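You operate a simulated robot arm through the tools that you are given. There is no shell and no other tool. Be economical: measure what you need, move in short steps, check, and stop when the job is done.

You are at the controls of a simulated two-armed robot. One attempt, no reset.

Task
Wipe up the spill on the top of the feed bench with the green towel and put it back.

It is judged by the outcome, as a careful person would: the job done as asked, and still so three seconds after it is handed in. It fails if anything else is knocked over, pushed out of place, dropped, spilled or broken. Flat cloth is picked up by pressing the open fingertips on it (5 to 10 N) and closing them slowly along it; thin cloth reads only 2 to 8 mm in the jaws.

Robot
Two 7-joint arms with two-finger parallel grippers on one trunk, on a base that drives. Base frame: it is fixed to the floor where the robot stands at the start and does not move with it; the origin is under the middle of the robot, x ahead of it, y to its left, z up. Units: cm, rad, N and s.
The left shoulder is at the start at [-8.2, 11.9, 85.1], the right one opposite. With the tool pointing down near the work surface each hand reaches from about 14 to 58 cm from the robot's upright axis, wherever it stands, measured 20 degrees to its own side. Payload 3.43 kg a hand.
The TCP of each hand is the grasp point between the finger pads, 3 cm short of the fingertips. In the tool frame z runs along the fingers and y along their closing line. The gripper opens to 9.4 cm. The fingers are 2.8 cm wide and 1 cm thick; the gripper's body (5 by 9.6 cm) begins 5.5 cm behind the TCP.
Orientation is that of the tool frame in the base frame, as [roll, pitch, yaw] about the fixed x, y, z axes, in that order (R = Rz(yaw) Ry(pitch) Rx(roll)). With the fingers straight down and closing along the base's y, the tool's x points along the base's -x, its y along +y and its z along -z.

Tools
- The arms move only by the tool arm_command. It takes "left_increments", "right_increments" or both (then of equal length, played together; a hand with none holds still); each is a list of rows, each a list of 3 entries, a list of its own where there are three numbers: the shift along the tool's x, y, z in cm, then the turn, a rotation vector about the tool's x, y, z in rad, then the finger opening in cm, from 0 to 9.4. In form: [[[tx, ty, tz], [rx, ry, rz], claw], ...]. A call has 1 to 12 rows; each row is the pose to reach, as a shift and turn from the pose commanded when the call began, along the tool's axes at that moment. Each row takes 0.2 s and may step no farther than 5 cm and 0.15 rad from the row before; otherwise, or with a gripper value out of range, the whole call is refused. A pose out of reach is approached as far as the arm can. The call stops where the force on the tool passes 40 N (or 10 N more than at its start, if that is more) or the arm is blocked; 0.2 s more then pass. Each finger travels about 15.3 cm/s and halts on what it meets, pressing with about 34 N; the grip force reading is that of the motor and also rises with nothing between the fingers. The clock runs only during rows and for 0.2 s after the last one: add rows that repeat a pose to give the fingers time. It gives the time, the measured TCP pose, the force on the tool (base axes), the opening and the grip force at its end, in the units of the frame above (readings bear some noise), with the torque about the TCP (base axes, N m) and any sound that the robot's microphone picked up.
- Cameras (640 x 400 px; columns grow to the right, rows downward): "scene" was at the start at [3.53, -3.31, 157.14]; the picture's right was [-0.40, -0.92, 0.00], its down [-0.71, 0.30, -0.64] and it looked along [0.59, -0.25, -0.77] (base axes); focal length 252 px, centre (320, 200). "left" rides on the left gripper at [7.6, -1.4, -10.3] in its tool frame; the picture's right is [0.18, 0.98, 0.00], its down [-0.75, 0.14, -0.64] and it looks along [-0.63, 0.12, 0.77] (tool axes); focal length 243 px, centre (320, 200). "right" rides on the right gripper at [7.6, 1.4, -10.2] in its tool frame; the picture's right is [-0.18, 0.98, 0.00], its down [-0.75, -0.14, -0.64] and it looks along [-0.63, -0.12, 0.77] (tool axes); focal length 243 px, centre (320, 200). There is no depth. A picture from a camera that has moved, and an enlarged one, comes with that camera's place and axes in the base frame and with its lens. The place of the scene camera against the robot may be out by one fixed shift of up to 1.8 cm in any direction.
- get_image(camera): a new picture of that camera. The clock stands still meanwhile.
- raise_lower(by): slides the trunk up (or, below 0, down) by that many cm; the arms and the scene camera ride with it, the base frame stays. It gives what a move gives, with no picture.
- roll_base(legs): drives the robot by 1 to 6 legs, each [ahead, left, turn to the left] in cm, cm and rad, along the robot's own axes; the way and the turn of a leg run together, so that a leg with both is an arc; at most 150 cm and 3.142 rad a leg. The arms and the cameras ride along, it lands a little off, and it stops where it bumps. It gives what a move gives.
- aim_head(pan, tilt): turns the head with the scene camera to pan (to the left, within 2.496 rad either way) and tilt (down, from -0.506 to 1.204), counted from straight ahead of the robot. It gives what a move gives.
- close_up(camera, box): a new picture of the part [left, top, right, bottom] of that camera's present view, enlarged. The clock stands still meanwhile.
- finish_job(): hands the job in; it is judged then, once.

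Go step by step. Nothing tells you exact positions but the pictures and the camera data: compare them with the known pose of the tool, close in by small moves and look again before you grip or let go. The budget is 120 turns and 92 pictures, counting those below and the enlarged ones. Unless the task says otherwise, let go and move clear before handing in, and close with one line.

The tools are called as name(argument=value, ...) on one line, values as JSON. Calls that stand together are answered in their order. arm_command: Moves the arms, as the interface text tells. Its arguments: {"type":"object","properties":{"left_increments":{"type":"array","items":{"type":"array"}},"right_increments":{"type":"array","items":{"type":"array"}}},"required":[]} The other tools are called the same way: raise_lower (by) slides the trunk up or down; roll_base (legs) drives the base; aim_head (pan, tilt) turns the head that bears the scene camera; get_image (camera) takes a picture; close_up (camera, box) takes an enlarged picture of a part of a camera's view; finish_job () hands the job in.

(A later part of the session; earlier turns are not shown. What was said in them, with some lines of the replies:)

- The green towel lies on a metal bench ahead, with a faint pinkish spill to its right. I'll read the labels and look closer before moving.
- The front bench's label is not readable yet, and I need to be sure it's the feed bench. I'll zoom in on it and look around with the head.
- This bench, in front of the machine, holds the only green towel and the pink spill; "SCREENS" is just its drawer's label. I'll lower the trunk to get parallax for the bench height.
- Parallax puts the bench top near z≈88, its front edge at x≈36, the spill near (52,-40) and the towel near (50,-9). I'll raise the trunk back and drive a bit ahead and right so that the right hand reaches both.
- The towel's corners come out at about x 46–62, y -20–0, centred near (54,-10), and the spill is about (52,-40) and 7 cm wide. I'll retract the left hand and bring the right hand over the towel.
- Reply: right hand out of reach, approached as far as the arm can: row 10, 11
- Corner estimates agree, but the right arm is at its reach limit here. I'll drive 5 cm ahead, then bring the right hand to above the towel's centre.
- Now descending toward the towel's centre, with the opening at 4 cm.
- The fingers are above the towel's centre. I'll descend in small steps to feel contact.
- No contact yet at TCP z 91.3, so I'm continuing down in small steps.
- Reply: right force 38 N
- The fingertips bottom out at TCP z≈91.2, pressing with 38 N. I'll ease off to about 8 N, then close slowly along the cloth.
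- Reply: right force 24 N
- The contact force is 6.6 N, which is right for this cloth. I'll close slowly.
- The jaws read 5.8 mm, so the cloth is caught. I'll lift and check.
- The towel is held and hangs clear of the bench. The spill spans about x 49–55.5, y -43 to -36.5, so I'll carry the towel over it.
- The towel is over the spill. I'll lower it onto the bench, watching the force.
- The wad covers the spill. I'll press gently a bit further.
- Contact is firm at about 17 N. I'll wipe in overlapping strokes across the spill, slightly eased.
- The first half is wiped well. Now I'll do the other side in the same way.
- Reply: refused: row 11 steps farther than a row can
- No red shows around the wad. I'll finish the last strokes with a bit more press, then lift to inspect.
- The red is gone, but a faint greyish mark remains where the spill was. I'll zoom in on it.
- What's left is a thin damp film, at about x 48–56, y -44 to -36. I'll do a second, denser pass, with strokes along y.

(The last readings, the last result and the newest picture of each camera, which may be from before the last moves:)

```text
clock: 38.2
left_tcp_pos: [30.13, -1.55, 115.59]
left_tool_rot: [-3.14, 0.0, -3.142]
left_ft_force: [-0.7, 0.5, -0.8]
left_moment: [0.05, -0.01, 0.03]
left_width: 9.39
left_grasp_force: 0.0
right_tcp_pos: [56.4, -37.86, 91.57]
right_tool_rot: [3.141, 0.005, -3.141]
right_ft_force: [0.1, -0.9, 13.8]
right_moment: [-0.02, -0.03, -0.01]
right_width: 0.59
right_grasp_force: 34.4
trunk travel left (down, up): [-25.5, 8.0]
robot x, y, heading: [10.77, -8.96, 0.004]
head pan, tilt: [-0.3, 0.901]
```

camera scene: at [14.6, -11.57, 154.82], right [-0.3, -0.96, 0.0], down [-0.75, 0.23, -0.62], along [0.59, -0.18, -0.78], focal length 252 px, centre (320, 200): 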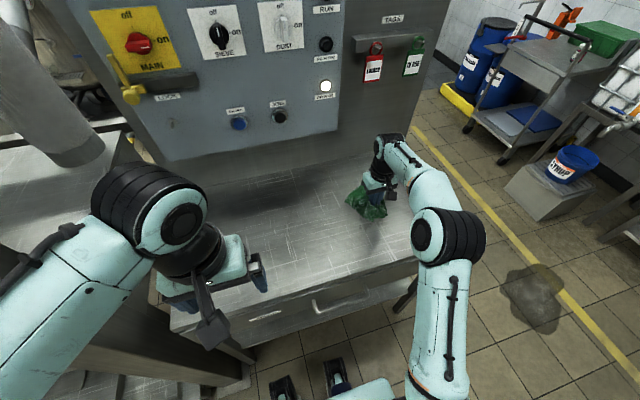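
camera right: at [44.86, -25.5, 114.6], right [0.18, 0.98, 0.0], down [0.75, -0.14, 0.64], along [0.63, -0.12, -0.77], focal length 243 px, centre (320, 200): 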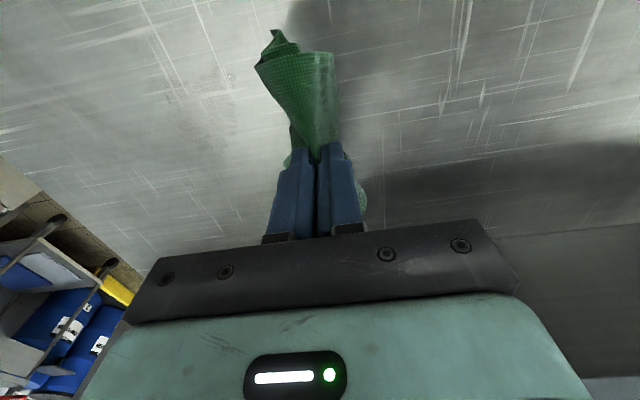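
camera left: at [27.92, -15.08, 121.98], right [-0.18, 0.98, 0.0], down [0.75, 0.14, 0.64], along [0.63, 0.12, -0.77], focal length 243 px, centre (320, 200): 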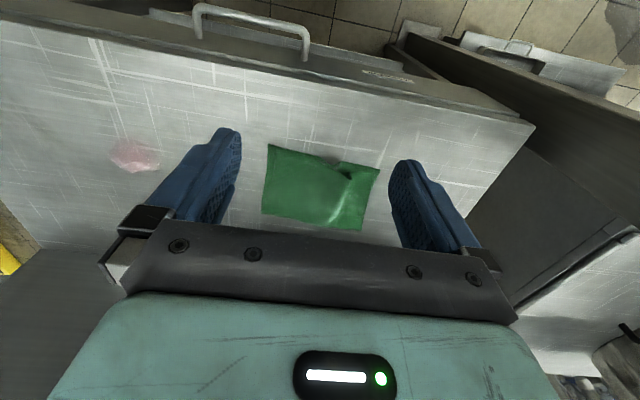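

arm_command(right_increments=[[[0, 2.5, 0.05], [0, 0, 0], 0], [[0, -1, 0.05], [0, 0, 0], 0], [[0, -4.5, 0.05], [0, 0, 0], 0], [[0, -7.5, 0.05], [0, 0, 0], 0], [[1.6, -7.5, 0.05], [0, 0, 0], 0], [[1.6, -4, 0.05], [0, 0, 0], 0], [[1.6, -0.5, 0.05], [0, 0, 0], 0], [[1.6, 2.5, 0.05], [0, 0, 0], 0], [[3.2, 2.5, 0.05], [0, 0, 0], 0], [[3.2, -1, 0.05], [0, 0, 0], 0], [[3.2, -4.5, 0.05], [0, 0, 0], 0], [[3.2, -7.5, 0.05], [0, 0, 0], 0]])

arm_command(right_increments=[[[1.6, 0, 0.05], [0, 0, 0], 0], [[1.6, 3.5, 0.05], [0, 0, 0], 0], [[1.6, 7, 0.05], [0, 0, 0], 0], [[1.6, 10, 0.05], [0, 0, 0], 0], [[3.2, 10, 0.05], [0, 0, 0], 0], [[3.2, 6.5, 0.05], [0, 0, 0], 0], [[3.2, 3, 0.05], [0, 0, 0], 0], [[3.2, 0, 0.05], [0, 0, 0], 0], [[4.8, 0, 0.05], [0, 0, 0], 0], [[4.8, 3.5, 0.05], [0, 0, 0], 0], [[4.8, 7, 0.05], [0, 0, 0], 0], [[4.8, 10, 0.05], [0, 0, 0], 0]])

arm_command(right_increments=[[[0, 0, -4], [0, 0, 0], 0], [[0, 0, -8], [0, 0, 0], 0], [[-2, 4, -10], [0, 0, 0], 0], [[-4, 8, -10], [0, 0, 0], 0], [[-4, 11, -12], [0, 0, 0], 0], [[-4, 11, -12], [0, 0, 0], 0]])

get_image(camera="right")

close_up(camera="scene", box=[324, 180, 420, 240])

```text
clock: 40.9
left_tcp_pos: [30.07, -1.52, 115.71]
left_tool_rot: [-3.14, 0.002, 3.14]
left_ft_force: [0.2, -0.1, 0.8]
left_moment: [0.04, 0.01, 0.0]
left_width: 9.37
left_grasp_force: 0.1
right_tcp_pos: [53.06, -45.14, 91.4]
right_tool_rot: [3.141, 0.001, -3.141]
right_ft_force: [-0.4, 7.4, 18.1]
right_moment: [0.2, 0.05, -0.03]
right_width: 0.59
right_grasp_force: 33.8
trunk travel left (down, up): [-25.5, 8.0]
robot x, y, heading: [11.11, -8.88, -0.0]
head pan, tilt: [-0.3, 0.901]
```

```text
clock: 43.5
left_tcp_pos: [30.16, -1.46, 115.58]
left_tool_rot: [3.141, 0.002, 3.14]
left_ft_force: [0.5, 1.1, -0.3]
left_moment: [0.02, 0.01, 0.02]
left_width: 9.39
left_grasp_force: 0.1
right_tcp_pos: [48.17, -35.5, 91.43]
right_tool_rot: [-3.139, 0.004, 3.138]
right_ft_force: [0.2, -12.9, 29.5]
right_moment: [-0.47, 0.12, 0.03]
right_width: 0.64
right_grasp_force: 33.8
trunk travel left (down, up): [-25.5, 8.0]
robot x, y, heading: [10.92, -8.99, -0.0]
head pan, tilt: [-0.3, 0.901]
```

```text
clock: 44.9
left_tcp_pos: [30.31, -1.65, 115.63]
left_tool_rot: [-3.141, 0.0, -3.141]
left_ft_force: [-0.8, -0.3, 0.0]
left_moment: [-0.01, 0.0, 0.0]
left_width: 9.37
left_grasp_force: 0.1
right_tcp_pos: [52.36, -24.31, 103.08]
right_tool_rot: [3.142, 0.002, -3.14]
right_ft_force: [-0.2, -0.1, -0.6]
right_moment: [-0.02, 0.0, -0.03]
right_width: 0.6
right_grasp_force: 33.9
trunk travel left (down, up): [-25.5, 8.0]
robot x, y, heading: [10.7, -9.53, 0.001]
head pan, tilt: [-0.3, 0.901]
```

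```text
60 pictures are left
camera right: at [44.83, -23.02, 113.4], right [0.18, 0.98, 0.0], down [0.75, -0.14, 0.64], along [0.63, -0.12, -0.77], focal length 243 px, centre (320, 200)
```

right: 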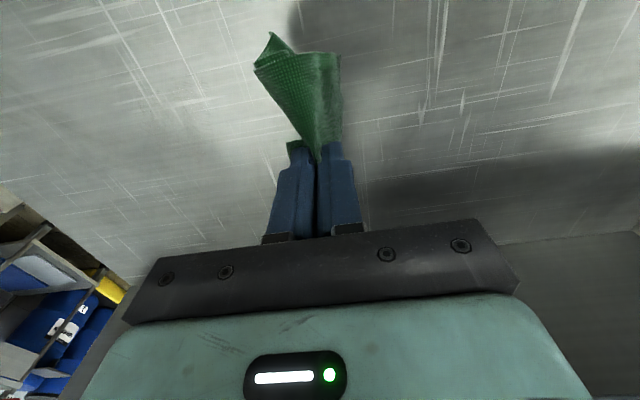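

```text
6.67 times, centred on (372, 210) of scene
camera zoom: at [14.64, -11.63, 154.81], right [-0.3, -0.96, 0.0], down [-0.75, 0.23, -0.62], along [0.59, -0.18, -0.78], focal length 1677 px, centre (-27, 133)
```

zoom: 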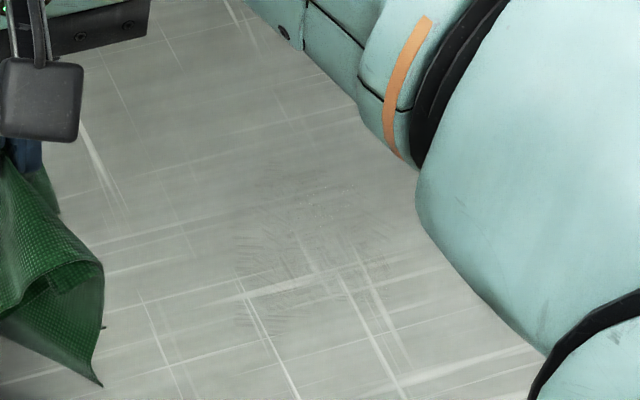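

The film is much fainter. One more pass over the same area will finish it.

arm_command(right_increments=[[[0, -4, 0], [0, 0, 0], 0], [[0, -8, 0], [0, 0, 0], 0], [[0, -12, 0], [0, 0, 0], 0], [[0, -13, 3], [0, 0, 0], 0], [[-2, -13, 6], [0, 0, 0], 0], [[-4, -13, 9], [0, 0, 0], 0], [[-4, -13, 10.5], [0, 0, 0], 0], [[-4, -13, 11.3], [0, 0, 0], 0], [[-4, -13, 11.6], [0, 0, 0], 0], [[-4, -13, 11.75], [0, 0, 0], 0], [[-4, -13, 11.75], [0, 0, 0], 0]])

```text
clock: 47.2
left_tcp_pos: [30.26, -1.62, 115.75]
left_tool_rot: [-3.14, -0.001, -3.141]
left_ft_force: [-0.4, -0.6, 0.7]
left_moment: [0.01, -0.02, 0.01]
left_width: 9.39
left_grasp_force: 0.0
right_tcp_pos: [56.5, -37.3, 91.66]
right_tool_rot: [3.142, 0.004, 3.141]
right_ft_force: [3.3, 0.5, 14.7]
right_moment: [0.0, -0.14, 0.02]
right_width: 0.6
right_grasp_force: 34.1
trunk travel left (down, up): [-25.5, 8.0]
robot x, y, heading: [10.82, -9.51, -0.001]
head pan, tilt: [-0.3, 0.901]
```

arm_command(right_increments=[[[0, 1.8, 0.05], [0, 0, 0], 0], [[4.2, 1.8, 0.05], [0, 0, 0], 0], [[8.5, 1.8, 0.05], [0, 0, 0], 0], [[8.5, 0.3, 0.05], [0, 0, 0], 0], [[4.2, 0.3, 0.05], [0, 0, 0], 0], [[0, 0.3, 0.05], [0, 0, 0], 0], [[0, -1.2, 0.05], [0, 0, 0], 0], [[4.2, -1.2, 0.05], [0, 0, 0], 0], [[8.5, -1.2, 0.05], [0, 0, 0], 0], [[8.5, -2.7, 0.05], [0, 0, 0], 0], [[4.2, -2.7, 0.05], [0, 0, 0], 0], [[0, -2.7, 0.05], [0, 0, 0], 0]])

arm_command(right_increments=[[[0, -1.5, 0.05], [0, 0, 0], 0], [[4.2, -1.5, 0.05], [0, 0, 0], 0], [[8.5, -1.5, 0.05], [0, 0, 0], 0], [[8.5, -3, 0.05], [0, 0, 0], 0], [[4.2, -3, 0.05], [0, 0, 0], 0], [[0, -3, 0.05], [0, 0, 0], 0], [[0, -4.5, 0.05], [0, 0, 0], 0], [[4.2, -4.5, 0.05], [0, 0, 0], 0], [[8.5, -4.5, 0.05], [0, 0, 0], 0], [[8.5, -1, 0.0], [0, 0, 0], 0], [[4.2, 0, 0.05], [0, 0, 0], 0], [[4.2, 0, -4], [0, 0, 0], 0]])

arm_command(right_increments=[[[0, 0, -4], [0, 0, 0], 0], [[0, 4, -8], [0, 0, 0], 0], [[0, 8, -8], [0, 0, 0], 0], [[0, 12, -8], [0, 0, 0], 0], [[0, 16, -8], [0, 0, 0], 0], [[0, 16, -8], [0, 0, 0], 0]])

get_image(camera="right")

close_up(camera="scene", box=[324, 180, 420, 240])

```text
clock: 49.9
left_tcp_pos: [30.07, -1.48, 115.54]
left_tool_rot: [3.141, 0.0, -3.141]
left_ft_force: [-0.3, -0.4, 0.0]
left_moment: [0.01, -0.01, -0.02]
left_width: 9.4
left_grasp_force: 0.1
right_tcp_pos: [56.36, -40.09, 91.6]
right_tool_rot: [-3.14, 0.001, 3.14]
right_ft_force: [-5.2, -0.2, 15.9]
right_moment: [0.04, 0.1, 0.0]
right_width: 0.65
right_grasp_force: 34.3
trunk travel left (down, up): [-25.5, 8.0]
robot x, y, heading: [10.72, -8.75, 0.001]
head pan, tilt: [-0.3, 0.901]
```

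```text
clock: 52.5
left_tcp_pos: [30.13, -1.53, 115.5]
left_tool_rot: [-3.14, 0.002, -3.141]
left_ft_force: [0.4, 0.5, -0.5]
left_moment: [0.0, 0.01, -0.02]
left_width: 9.41
left_grasp_force: 0.1
right_tcp_pos: [52.06, -39.97, 95.31]
right_tool_rot: [3.14, -0.002, 3.141]
right_ft_force: [0.4, -0.5, 0.1]
right_moment: [0.01, 0.01, -0.01]
right_width: 0.59
right_grasp_force: 33.4
trunk travel left (down, up): [-25.5, 8.0]
robot x, y, heading: [10.91, -8.87, -0.004]
head pan, tilt: [-0.3, 0.901]
```

```text
refused: row 2 steps farther than a row can; nothing moved
```

```text
58 pictures are left
camera right: at [44.5, -38.68, 105.6], right [0.18, 0.98, 0.0], down [0.75, -0.14, 0.64], along [0.63, -0.12, -0.77], focal length 243 px, centre (320, 200)
```

right: 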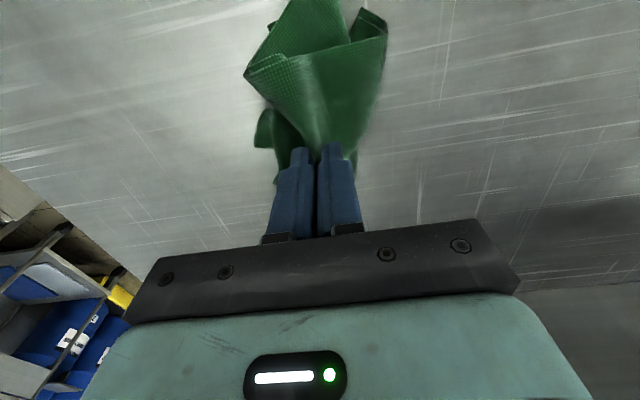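

```text
6.67 times, centred on (372, 210) of scene
camera zoom: at [14.46, -11.56, 154.81], right [-0.3, -0.96, 0.0], down [-0.75, 0.23, -0.62], along [0.59, -0.18, -0.78], focal length 1677 px, centre (-27, 133)
```

zoom: 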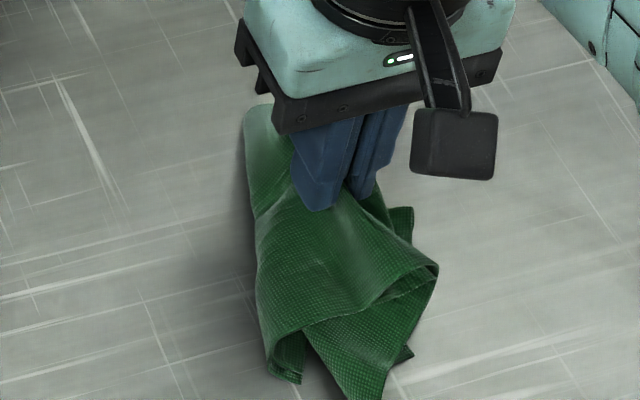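

Now I'll lift and carry the towel back above its old place, in smaller steps, and inspect the wiped area.

arm_command(right_increments=[[[0, 0, -4], [0, 0, 0], 0], [[0, 0, -8], [0, 0, 0], 0], [[0, 4, -10], [0, 0, 0], 0], [[0, 8.5, -10], [0, 0, 0], 0], [[-0.5, 13, -10], [0, 0, 0], 0], [[-1, 17, -10], [0, 0, 0], 0], [[-1.5, 21, -10], [0, 0, 0], 0], [[-1.5, 25, -10], [0, 0, 0], 0], [[-1.5, 29.5, -10], [0, 0, 0], 0], [[-1.5, 29.5, -10], [0, 0, 0], 0]])

get_image(camera="right")

close_up(camera="scene", box=[324, 180, 420, 240])

get_image(camera="left")

```text
clock: 54.6
left_tcp_pos: [30.18, -1.75, 115.56]
left_tool_rot: [3.141, -0.001, 3.141]
left_ft_force: [0.0, -0.3, 0.1]
left_moment: [-0.01, -0.02, -0.01]
left_width: 9.39
left_grasp_force: 0.0
right_tcp_pos: [53.79, -10.52, 105.48]
right_tool_rot: [-3.141, 0.0, 3.141]
right_ft_force: [1.0, -0.9, 0.5]
right_moment: [0.03, 0.01, -0.01]
right_width: 0.6
right_grasp_force: 34.1
trunk travel left (down, up): [-25.5, 8.0]
robot x, y, heading: [11.03, -9.62, 0.002]
head pan, tilt: [-0.3, 0.901]
```

```text
56 pictures are left
camera right: at [46.17, -9.21, 115.65], right [0.18, 0.98, 0.0], down [0.75, -0.14, 0.64], along [0.63, -0.12, -0.77], focal length 243 px, centre (320, 200)
```

right: 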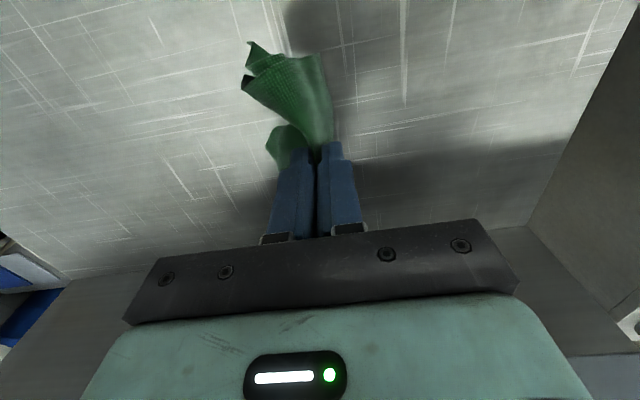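

```text
6.67 times, centred on (372, 210) of scene
camera zoom: at [14.6, -11.67, 154.81], right [-0.3, -0.96, 0.0], down [-0.75, 0.23, -0.62], along [0.59, -0.18, -0.78], focal length 1677 px, centre (-27, 133)
```

zoom: 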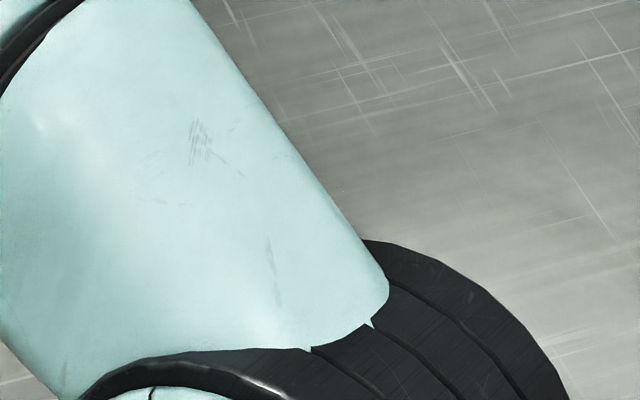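

```text
54 pictures are left
camera left: at [22.66, -3.14, 125.97], right [-0.18, 0.98, 0.0], down [0.75, 0.14, 0.64], along [0.63, 0.12, -0.77], focal length 243 px, centre (320, 200)
```

left: 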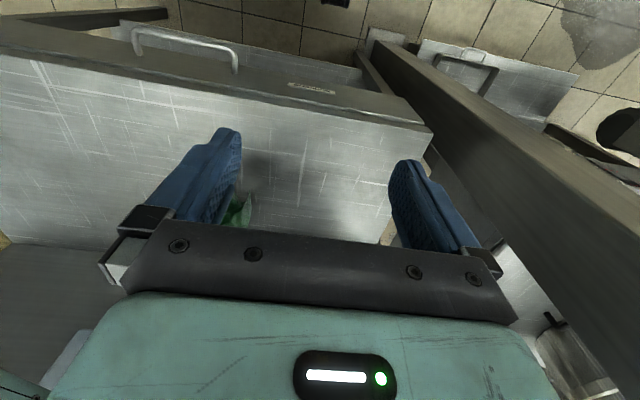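

close_up(camera="right", box=[10, 60, 170, 160])

```text
4.00 times, centred on (90, 110) of right
camera zoom: at [46.17, -9.21, 115.65], right [0.18, 0.98, 0.0], down [0.75, -0.14, 0.64], along [0.63, -0.12, -0.77], focal length 970 px, centre (1240, 560)
```

zoom: 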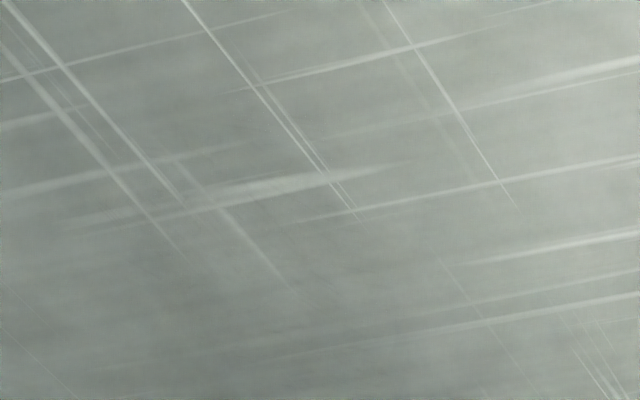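

The wiped area is clean. I'm lowering the towel onto its original place.

arm_command(right_increments=[[[0, 0, 2.5], [0, 0, 0], 0], [[0, 0, 5], [0, 0, 0], 0], [[0, 0, 7], [0, 0, 0], 0], [[0, 0, 9], [0, 0, 0], 0], [[0, 0, 11], [0, 0, 0], 0], [[0, 0, 12.5], [0, 0, 0], 0], [[0, 0, 13.5], [0, 0, 0], 0], [[0, 0, 13.8], [0, 0, 0], 0], [[0, 0, 13.8], [0, 0, 0], 0]])

get_image(camera="right")

```text
clock: 56.6
left_tcp_pos: [30.15, -1.6, 115.68]
left_tool_rot: [3.141, 0.001, 3.14]
left_ft_force: [-0.1, 0.4, -0.6]
left_moment: [-0.01, 0.01, -0.01]
left_width: 9.41
left_grasp_force: 0.0
right_tcp_pos: [53.67, -10.5, 91.82]
right_tool_rot: [3.14, 0.001, -3.141]
right_ft_force: [1.0, -1.3, 8.3]
right_moment: [0.03, 0.03, -0.02]
right_width: 0.62
right_grasp_force: 34.0
trunk travel left (down, up): [-25.5, 8.0]
robot x, y, heading: [10.84, -8.92, -0.002]
head pan, tilt: [-0.3, 0.901]
```

```text
52 pictures are left
camera right: at [46.11, -9.24, 101.91], right [0.18, 0.98, 0.0], down [0.75, -0.14, 0.64], along [0.63, -0.12, -0.77], focal length 243 px, centre (320, 200)
```

right: 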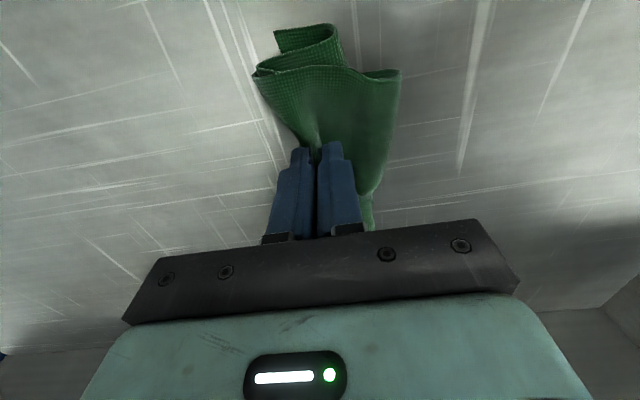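

The towel is down at its place. I'll open slowly to spread the pinch, then lift away.

arm_command(right_increments=[[[0, 0, 0], [0, 0, 0], 1], [[0, 0, 0], [0, 0, 0], 2], [[0, 0, 0.1], [0, 0, 0], 3], [[0, 0, 0.2], [0, 0, 0], 4], [[0, 0, 0.3], [0, 0, 0], 5], [[0, 0, 0.3], [0, 0, 0], 6], [[0, 0, 0.3], [0, 0, 0], 7], [[0, 0, -2], [0, 0, 0], 7], [[0, 0, -6], [0, 0, 0], 7], [[0, 0, -10], [0, 0, 0], 7], [[0, 0, -13], [0, 0, 0], 7]])

get_image(camera="right")

close_up(camera="scene", box=[200, 150, 340, 238])

```text
clock: 59.0
left_tcp_pos: [30.13, -1.62, 115.61]
left_tool_rot: [-3.141, 0.0, 3.139]
left_ft_force: [-0.1, 0.1, -1.1]
left_moment: [-0.01, 0.02, 0.01]
left_width: 9.42
left_grasp_force: 0.0
right_tcp_pos: [53.56, -10.52, 104.59]
right_tool_rot: [-3.141, 0.001, 3.141]
right_ft_force: [0.3, -0.2, 0.5]
right_moment: [-0.03, -0.04, -0.05]
right_width: 7.02
right_grasp_force: 0.1
trunk travel left (down, up): [-25.5, 8.0]
robot x, y, heading: [10.78, -8.98, 0.001]
head pan, tilt: [-0.3, 0.901]
```

```text
51 pictures are left
camera right: at [46.09, -9.25, 114.93], right [0.18, 0.98, 0.0], down [0.75, -0.14, 0.64], along [0.63, -0.12, -0.77], focal length 243 px, centre (320, 200)
```

right: 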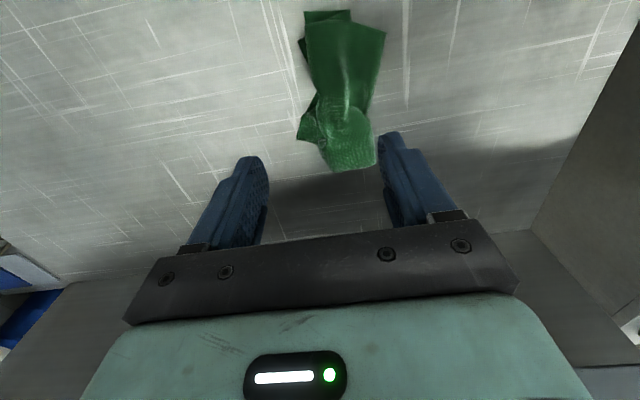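

```text
4.55 times, centred on (270, 194) of scene
camera zoom: at [14.6, -11.58, 154.82], right [-0.3, -0.96, 0.0], down [-0.75, 0.23, -0.62], along [0.59, -0.18, -0.78], focal length 1143 px, centre (547, 227)
```

zoom: 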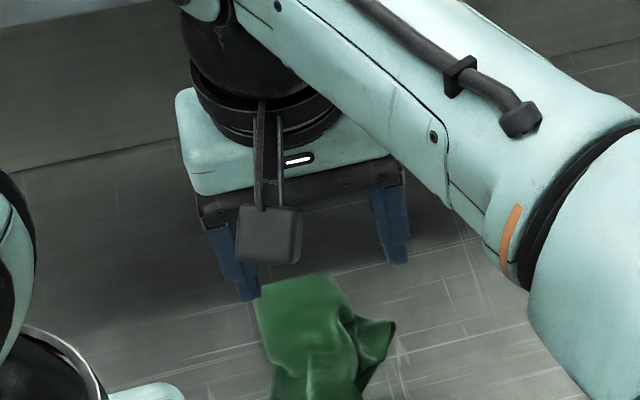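

The towel lies within its old footprint but is bunched to about 7 cm wide. I'll look closer to see whether I can spread it.

close_up(camera="right", box=[240, 0, 460, 180])

```text
2.22 times, centred on (350, 90) of right
camera zoom: at [46.09, -9.25, 114.93], right [0.18, 0.98, 0.0], down [0.75, -0.14, 0.64], along [0.63, -0.12, -0.77], focal length 539 px, centre (253, 444)
```

zoom: 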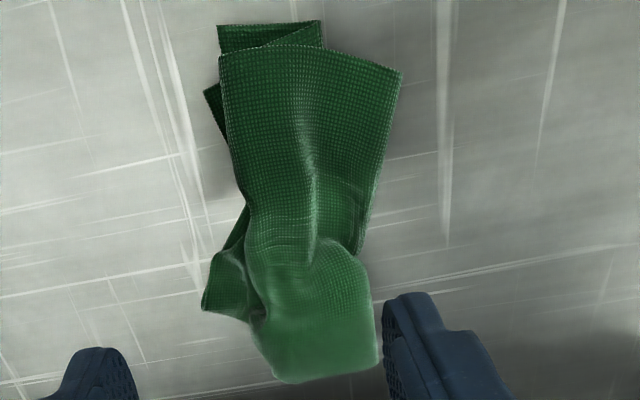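

The towel sits at x 47–63, y -12 to -4. I'll try a gentle spread: light press with near-closed fingertips on its near half, then slow opening.

arm_command(right_increments=[[[1, 1, 2], [0, 0, 0], 5], [[2.6, 2.5, 4], [0, 0, 0], 1.5], [[2.6, 2.5, 7], [0, 0, 0], 1.5], [[2.6, 2.5, 10], [0, 0, 0], 1.5], [[2.6, 2.5, 12], [0, 0, 0], 1.5], [[2.6, 2.5, 12.6], [0, 0, 0], 1.5], [[2.6, 2.5, 12.9], [0, 0, 0], 1.5], [[2.6, 2.5, 12.9], [0, 0, 0], 1.5]])

get_image(camera="right")

```text
clock: 60.9
left_tcp_pos: [30.17, -1.63, 115.64]
left_tool_rot: [3.14, 0.0, -3.14]
left_ft_force: [-0.5, 0.1, -0.1]
left_moment: [0.01, -0.04, -0.01]
left_width: 9.39
left_grasp_force: 0.1
right_tcp_pos: [50.98, -8.01, 91.79]
right_tool_rot: [3.141, 0.002, -3.141]
right_ft_force: [-0.9, -1.1, 4.2]
right_moment: [-0.08, -0.02, -0.01]
right_width: 1.56
right_grasp_force: 0.6
trunk travel left (down, up): [-25.5, 8.0]
robot x, y, heading: [11.01, -9.23, -0.005]
head pan, tilt: [-0.3, 0.901]
```

```text
48 pictures are left
camera right: at [43.51, -6.72, 101.97], right [0.18, 0.98, 0.0], down [0.75, -0.14, 0.64], along [0.63, -0.12, -0.77], focal length 243 px, centre (320, 200)
```

right: 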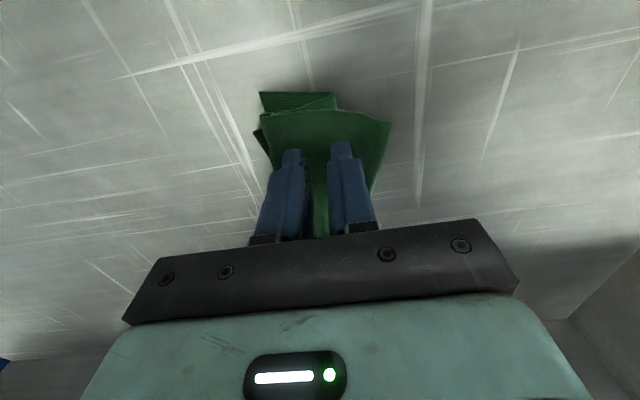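

arm_command(right_increments=[[[0, 0, 0.15], [0, 0, 0], 1.8], [[0, 0, 0.2], [0, 0, 0], 2.3], [[0, 0, 0.2], [0, 0, 0], 2.9], [[0, 0, 0.2], [0, 0, 0], 3.5], [[0, 0, 0.25], [0, 0, 0], 4.1], [[0, 0, 0.25], [0, 0, 0], 4.8], [[0, 0, 0.25], [0, 0, 0], 5.5], [[0, 0, 0.25], [0, 0, 0], 6.2], [[0, 0, 0.25], [0, 0, 0], 7], [[0, 0, 0.25], [0, 0, 0], 8], [[0, 0, 0.25], [0, 0, 0], 8]])

get_image(camera="right")

```text
clock: 63.2
left_tcp_pos: [30.17, -1.49, 115.8]
left_tool_rot: [3.141, -0.001, 3.14]
left_ft_force: [-0.2, 0.7, 0.1]
left_moment: [0.01, 0.02, -0.01]
left_width: 9.41
left_grasp_force: 0.1
right_tcp_pos: [50.98, -7.98, 91.52]
right_tool_rot: [-3.14, 0.001, -3.142]
right_ft_force: [-0.1, 3.9, 12.0]
right_moment: [-0.35, -0.1, 0.03]
right_width: 7.75
right_grasp_force: 0.1
trunk travel left (down, up): [-25.5, 8.0]
robot x, y, heading: [11.29, -9.45, -0.001]
head pan, tilt: [-0.3, 0.901]
```

```text
47 pictures are left
camera right: at [43.49, -6.67, 101.75], right [0.18, 0.98, 0.0], down [0.75, -0.14, 0.64], along [0.63, -0.12, -0.77], focal length 243 px, centre (320, 200)
```

right: 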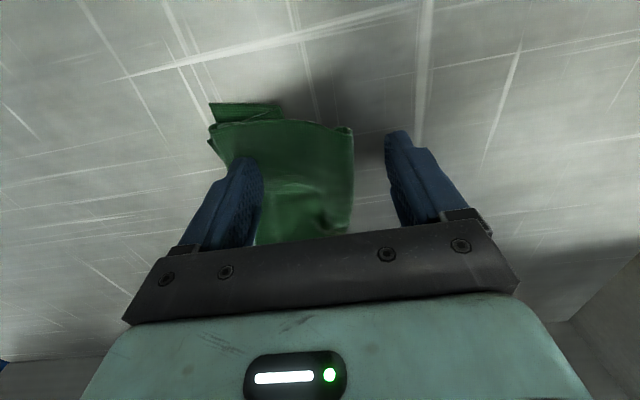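

The left fingertip shifted it toward -y and it flattened a little. I'll lift and look.

arm_command(right_increments=[[[0, 0, -3], [0, 0, 0], 8], [[0, 0, -7], [0, 0, 0], 8], [[0, 0, -11], [0, 0, 0], 8], [[0, 0, -14], [0, 0, 0], 8]])

get_image(camera="right")

```text
clock: 64.2
left_tcp_pos: [30.16, -1.6, 115.53]
left_tool_rot: [3.14, -0.001, 3.14]
left_ft_force: [0.0, -0.2, 0.7]
left_moment: [0.0, -0.01, 0.0]
left_width: 9.4
left_grasp_force: 0.1
right_tcp_pos: [51.07, -7.9, 105.56]
right_tool_rot: [-3.141, 0.0, 3.141]
right_ft_force: [-0.5, -0.3, -0.5]
right_moment: [0.0, 0.03, -0.03]
right_width: 7.99
right_grasp_force: 0.1
trunk travel left (down, up): [-25.5, 8.0]
robot x, y, heading: [10.64, -9.11, 0.005]
head pan, tilt: [-0.3, 0.901]
```

```text
46 pictures are left
camera right: at [43.51, -6.7, 115.77], right [0.18, 0.98, 0.0], down [0.75, -0.14, 0.64], along [0.63, -0.12, -0.77], focal length 243 px, centre (320, 200)
```

right: 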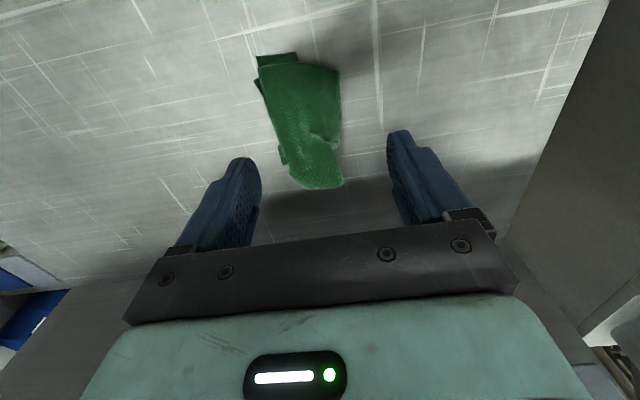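

The towel now lies flat-ish and centred at about (54,-10), its original spot. I'll draw the right hand clear and check the whole scene.

arm_command(right_increments=[[[3, -3, -2], [0, 0, 0], 8], [[6, -6, -4], [0, 0, 0], 8], [[9, -9, -5], [0, 0, 0], 8], [[12, -12, -6], [0, 0, 0], 8], [[14, -15, -6], [0, 0, 0], 8], [[16, -18, -6], [0, 0, 0], 8], [[18, -21, -6], [0, 0, 0], 8], [[20, -24, -6], [0, 0, 0], 8], [[20, -24, -6], [0, 0, 0], 8]])

get_image(camera="scene")

close_up(camera="scene", box=[200, 130, 424, 270])

get_image(camera="right")

```text
clock: 66.2
left_tcp_pos: [30.22, -1.53, 115.59]
left_tool_rot: [-3.141, 0.0, 3.141]
left_ft_force: [-0.1, 1.2, 0.2]
left_moment: [0.01, 0.03, -0.04]
left_width: 9.41
left_grasp_force: 0.0
right_tcp_pos: [31.0, -32.04, 111.49]
right_tool_rot: [3.141, -0.001, -3.139]
right_ft_force: [-0.5, 0.3, 0.0]
right_moment: [0.01, 0.0, -0.03]
right_width: 8.0
right_grasp_force: 0.1
trunk travel left (down, up): [-25.5, 8.0]
robot x, y, heading: [10.8, -9.04, 0.0]
head pan, tilt: [-0.3, 0.901]
```

```text
45 pictures are left
camera scene: at [14.67, -11.55, 154.82], right [-0.3, -0.96, 0.0], down [-0.75, 0.23, -0.62], along [0.59, -0.18, -0.78], focal length 252 px, centre (320, 200)
```

scene: 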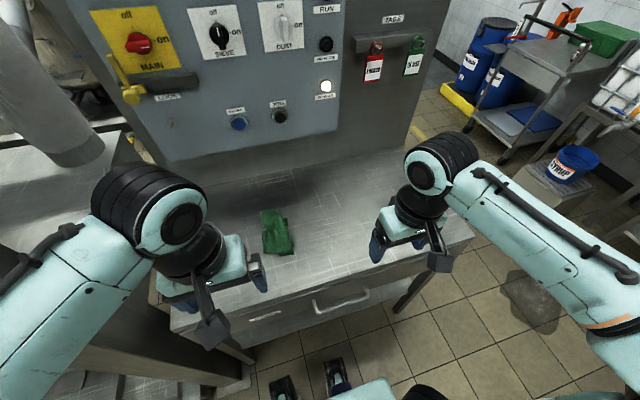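

```text
2.86 times, centred on (312, 200) of scene
camera zoom: at [14.67, -11.55, 154.82], right [-0.3, -0.96, 0.0], down [-0.75, 0.23, -0.62], along [0.59, -0.18, -0.78], focal length 719 px, centre (343, 200)
```

zoom: 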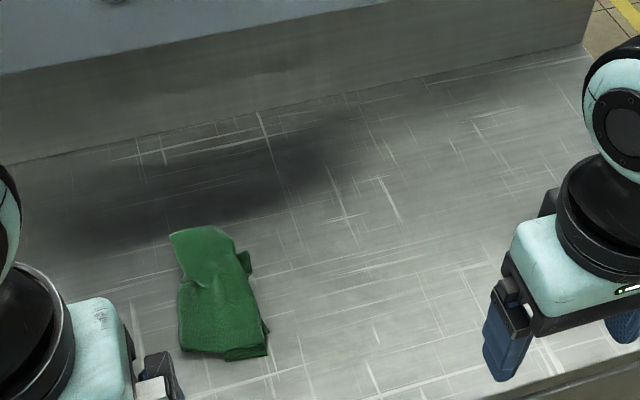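

```text
43 pictures are left
camera right: at [23.49, -30.67, 121.71], right [0.18, 0.98, 0.0], down [0.75, -0.14, 0.64], along [0.63, -0.12, -0.77], focal length 243 px, centre (320, 200)
```

right: 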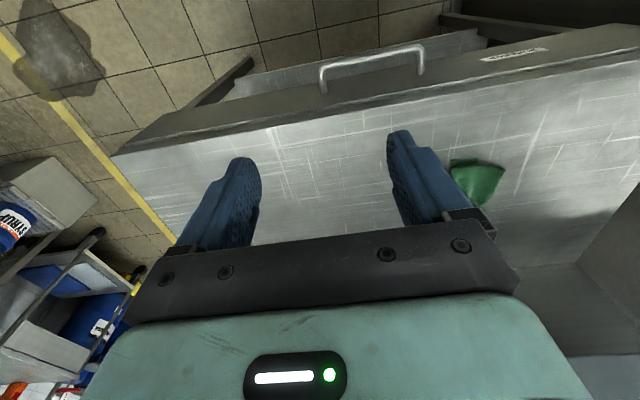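

The bench is clean, the towel lies at its original spot, and both hands are clear with nothing else disturbed. I'm handing in the job.

finish_job()

```text
The job is handed in.
```

I wiped the spill off the feed bench with the green towel and put the towel back at its original spot; it is bunched narrower than before, not spread flat.
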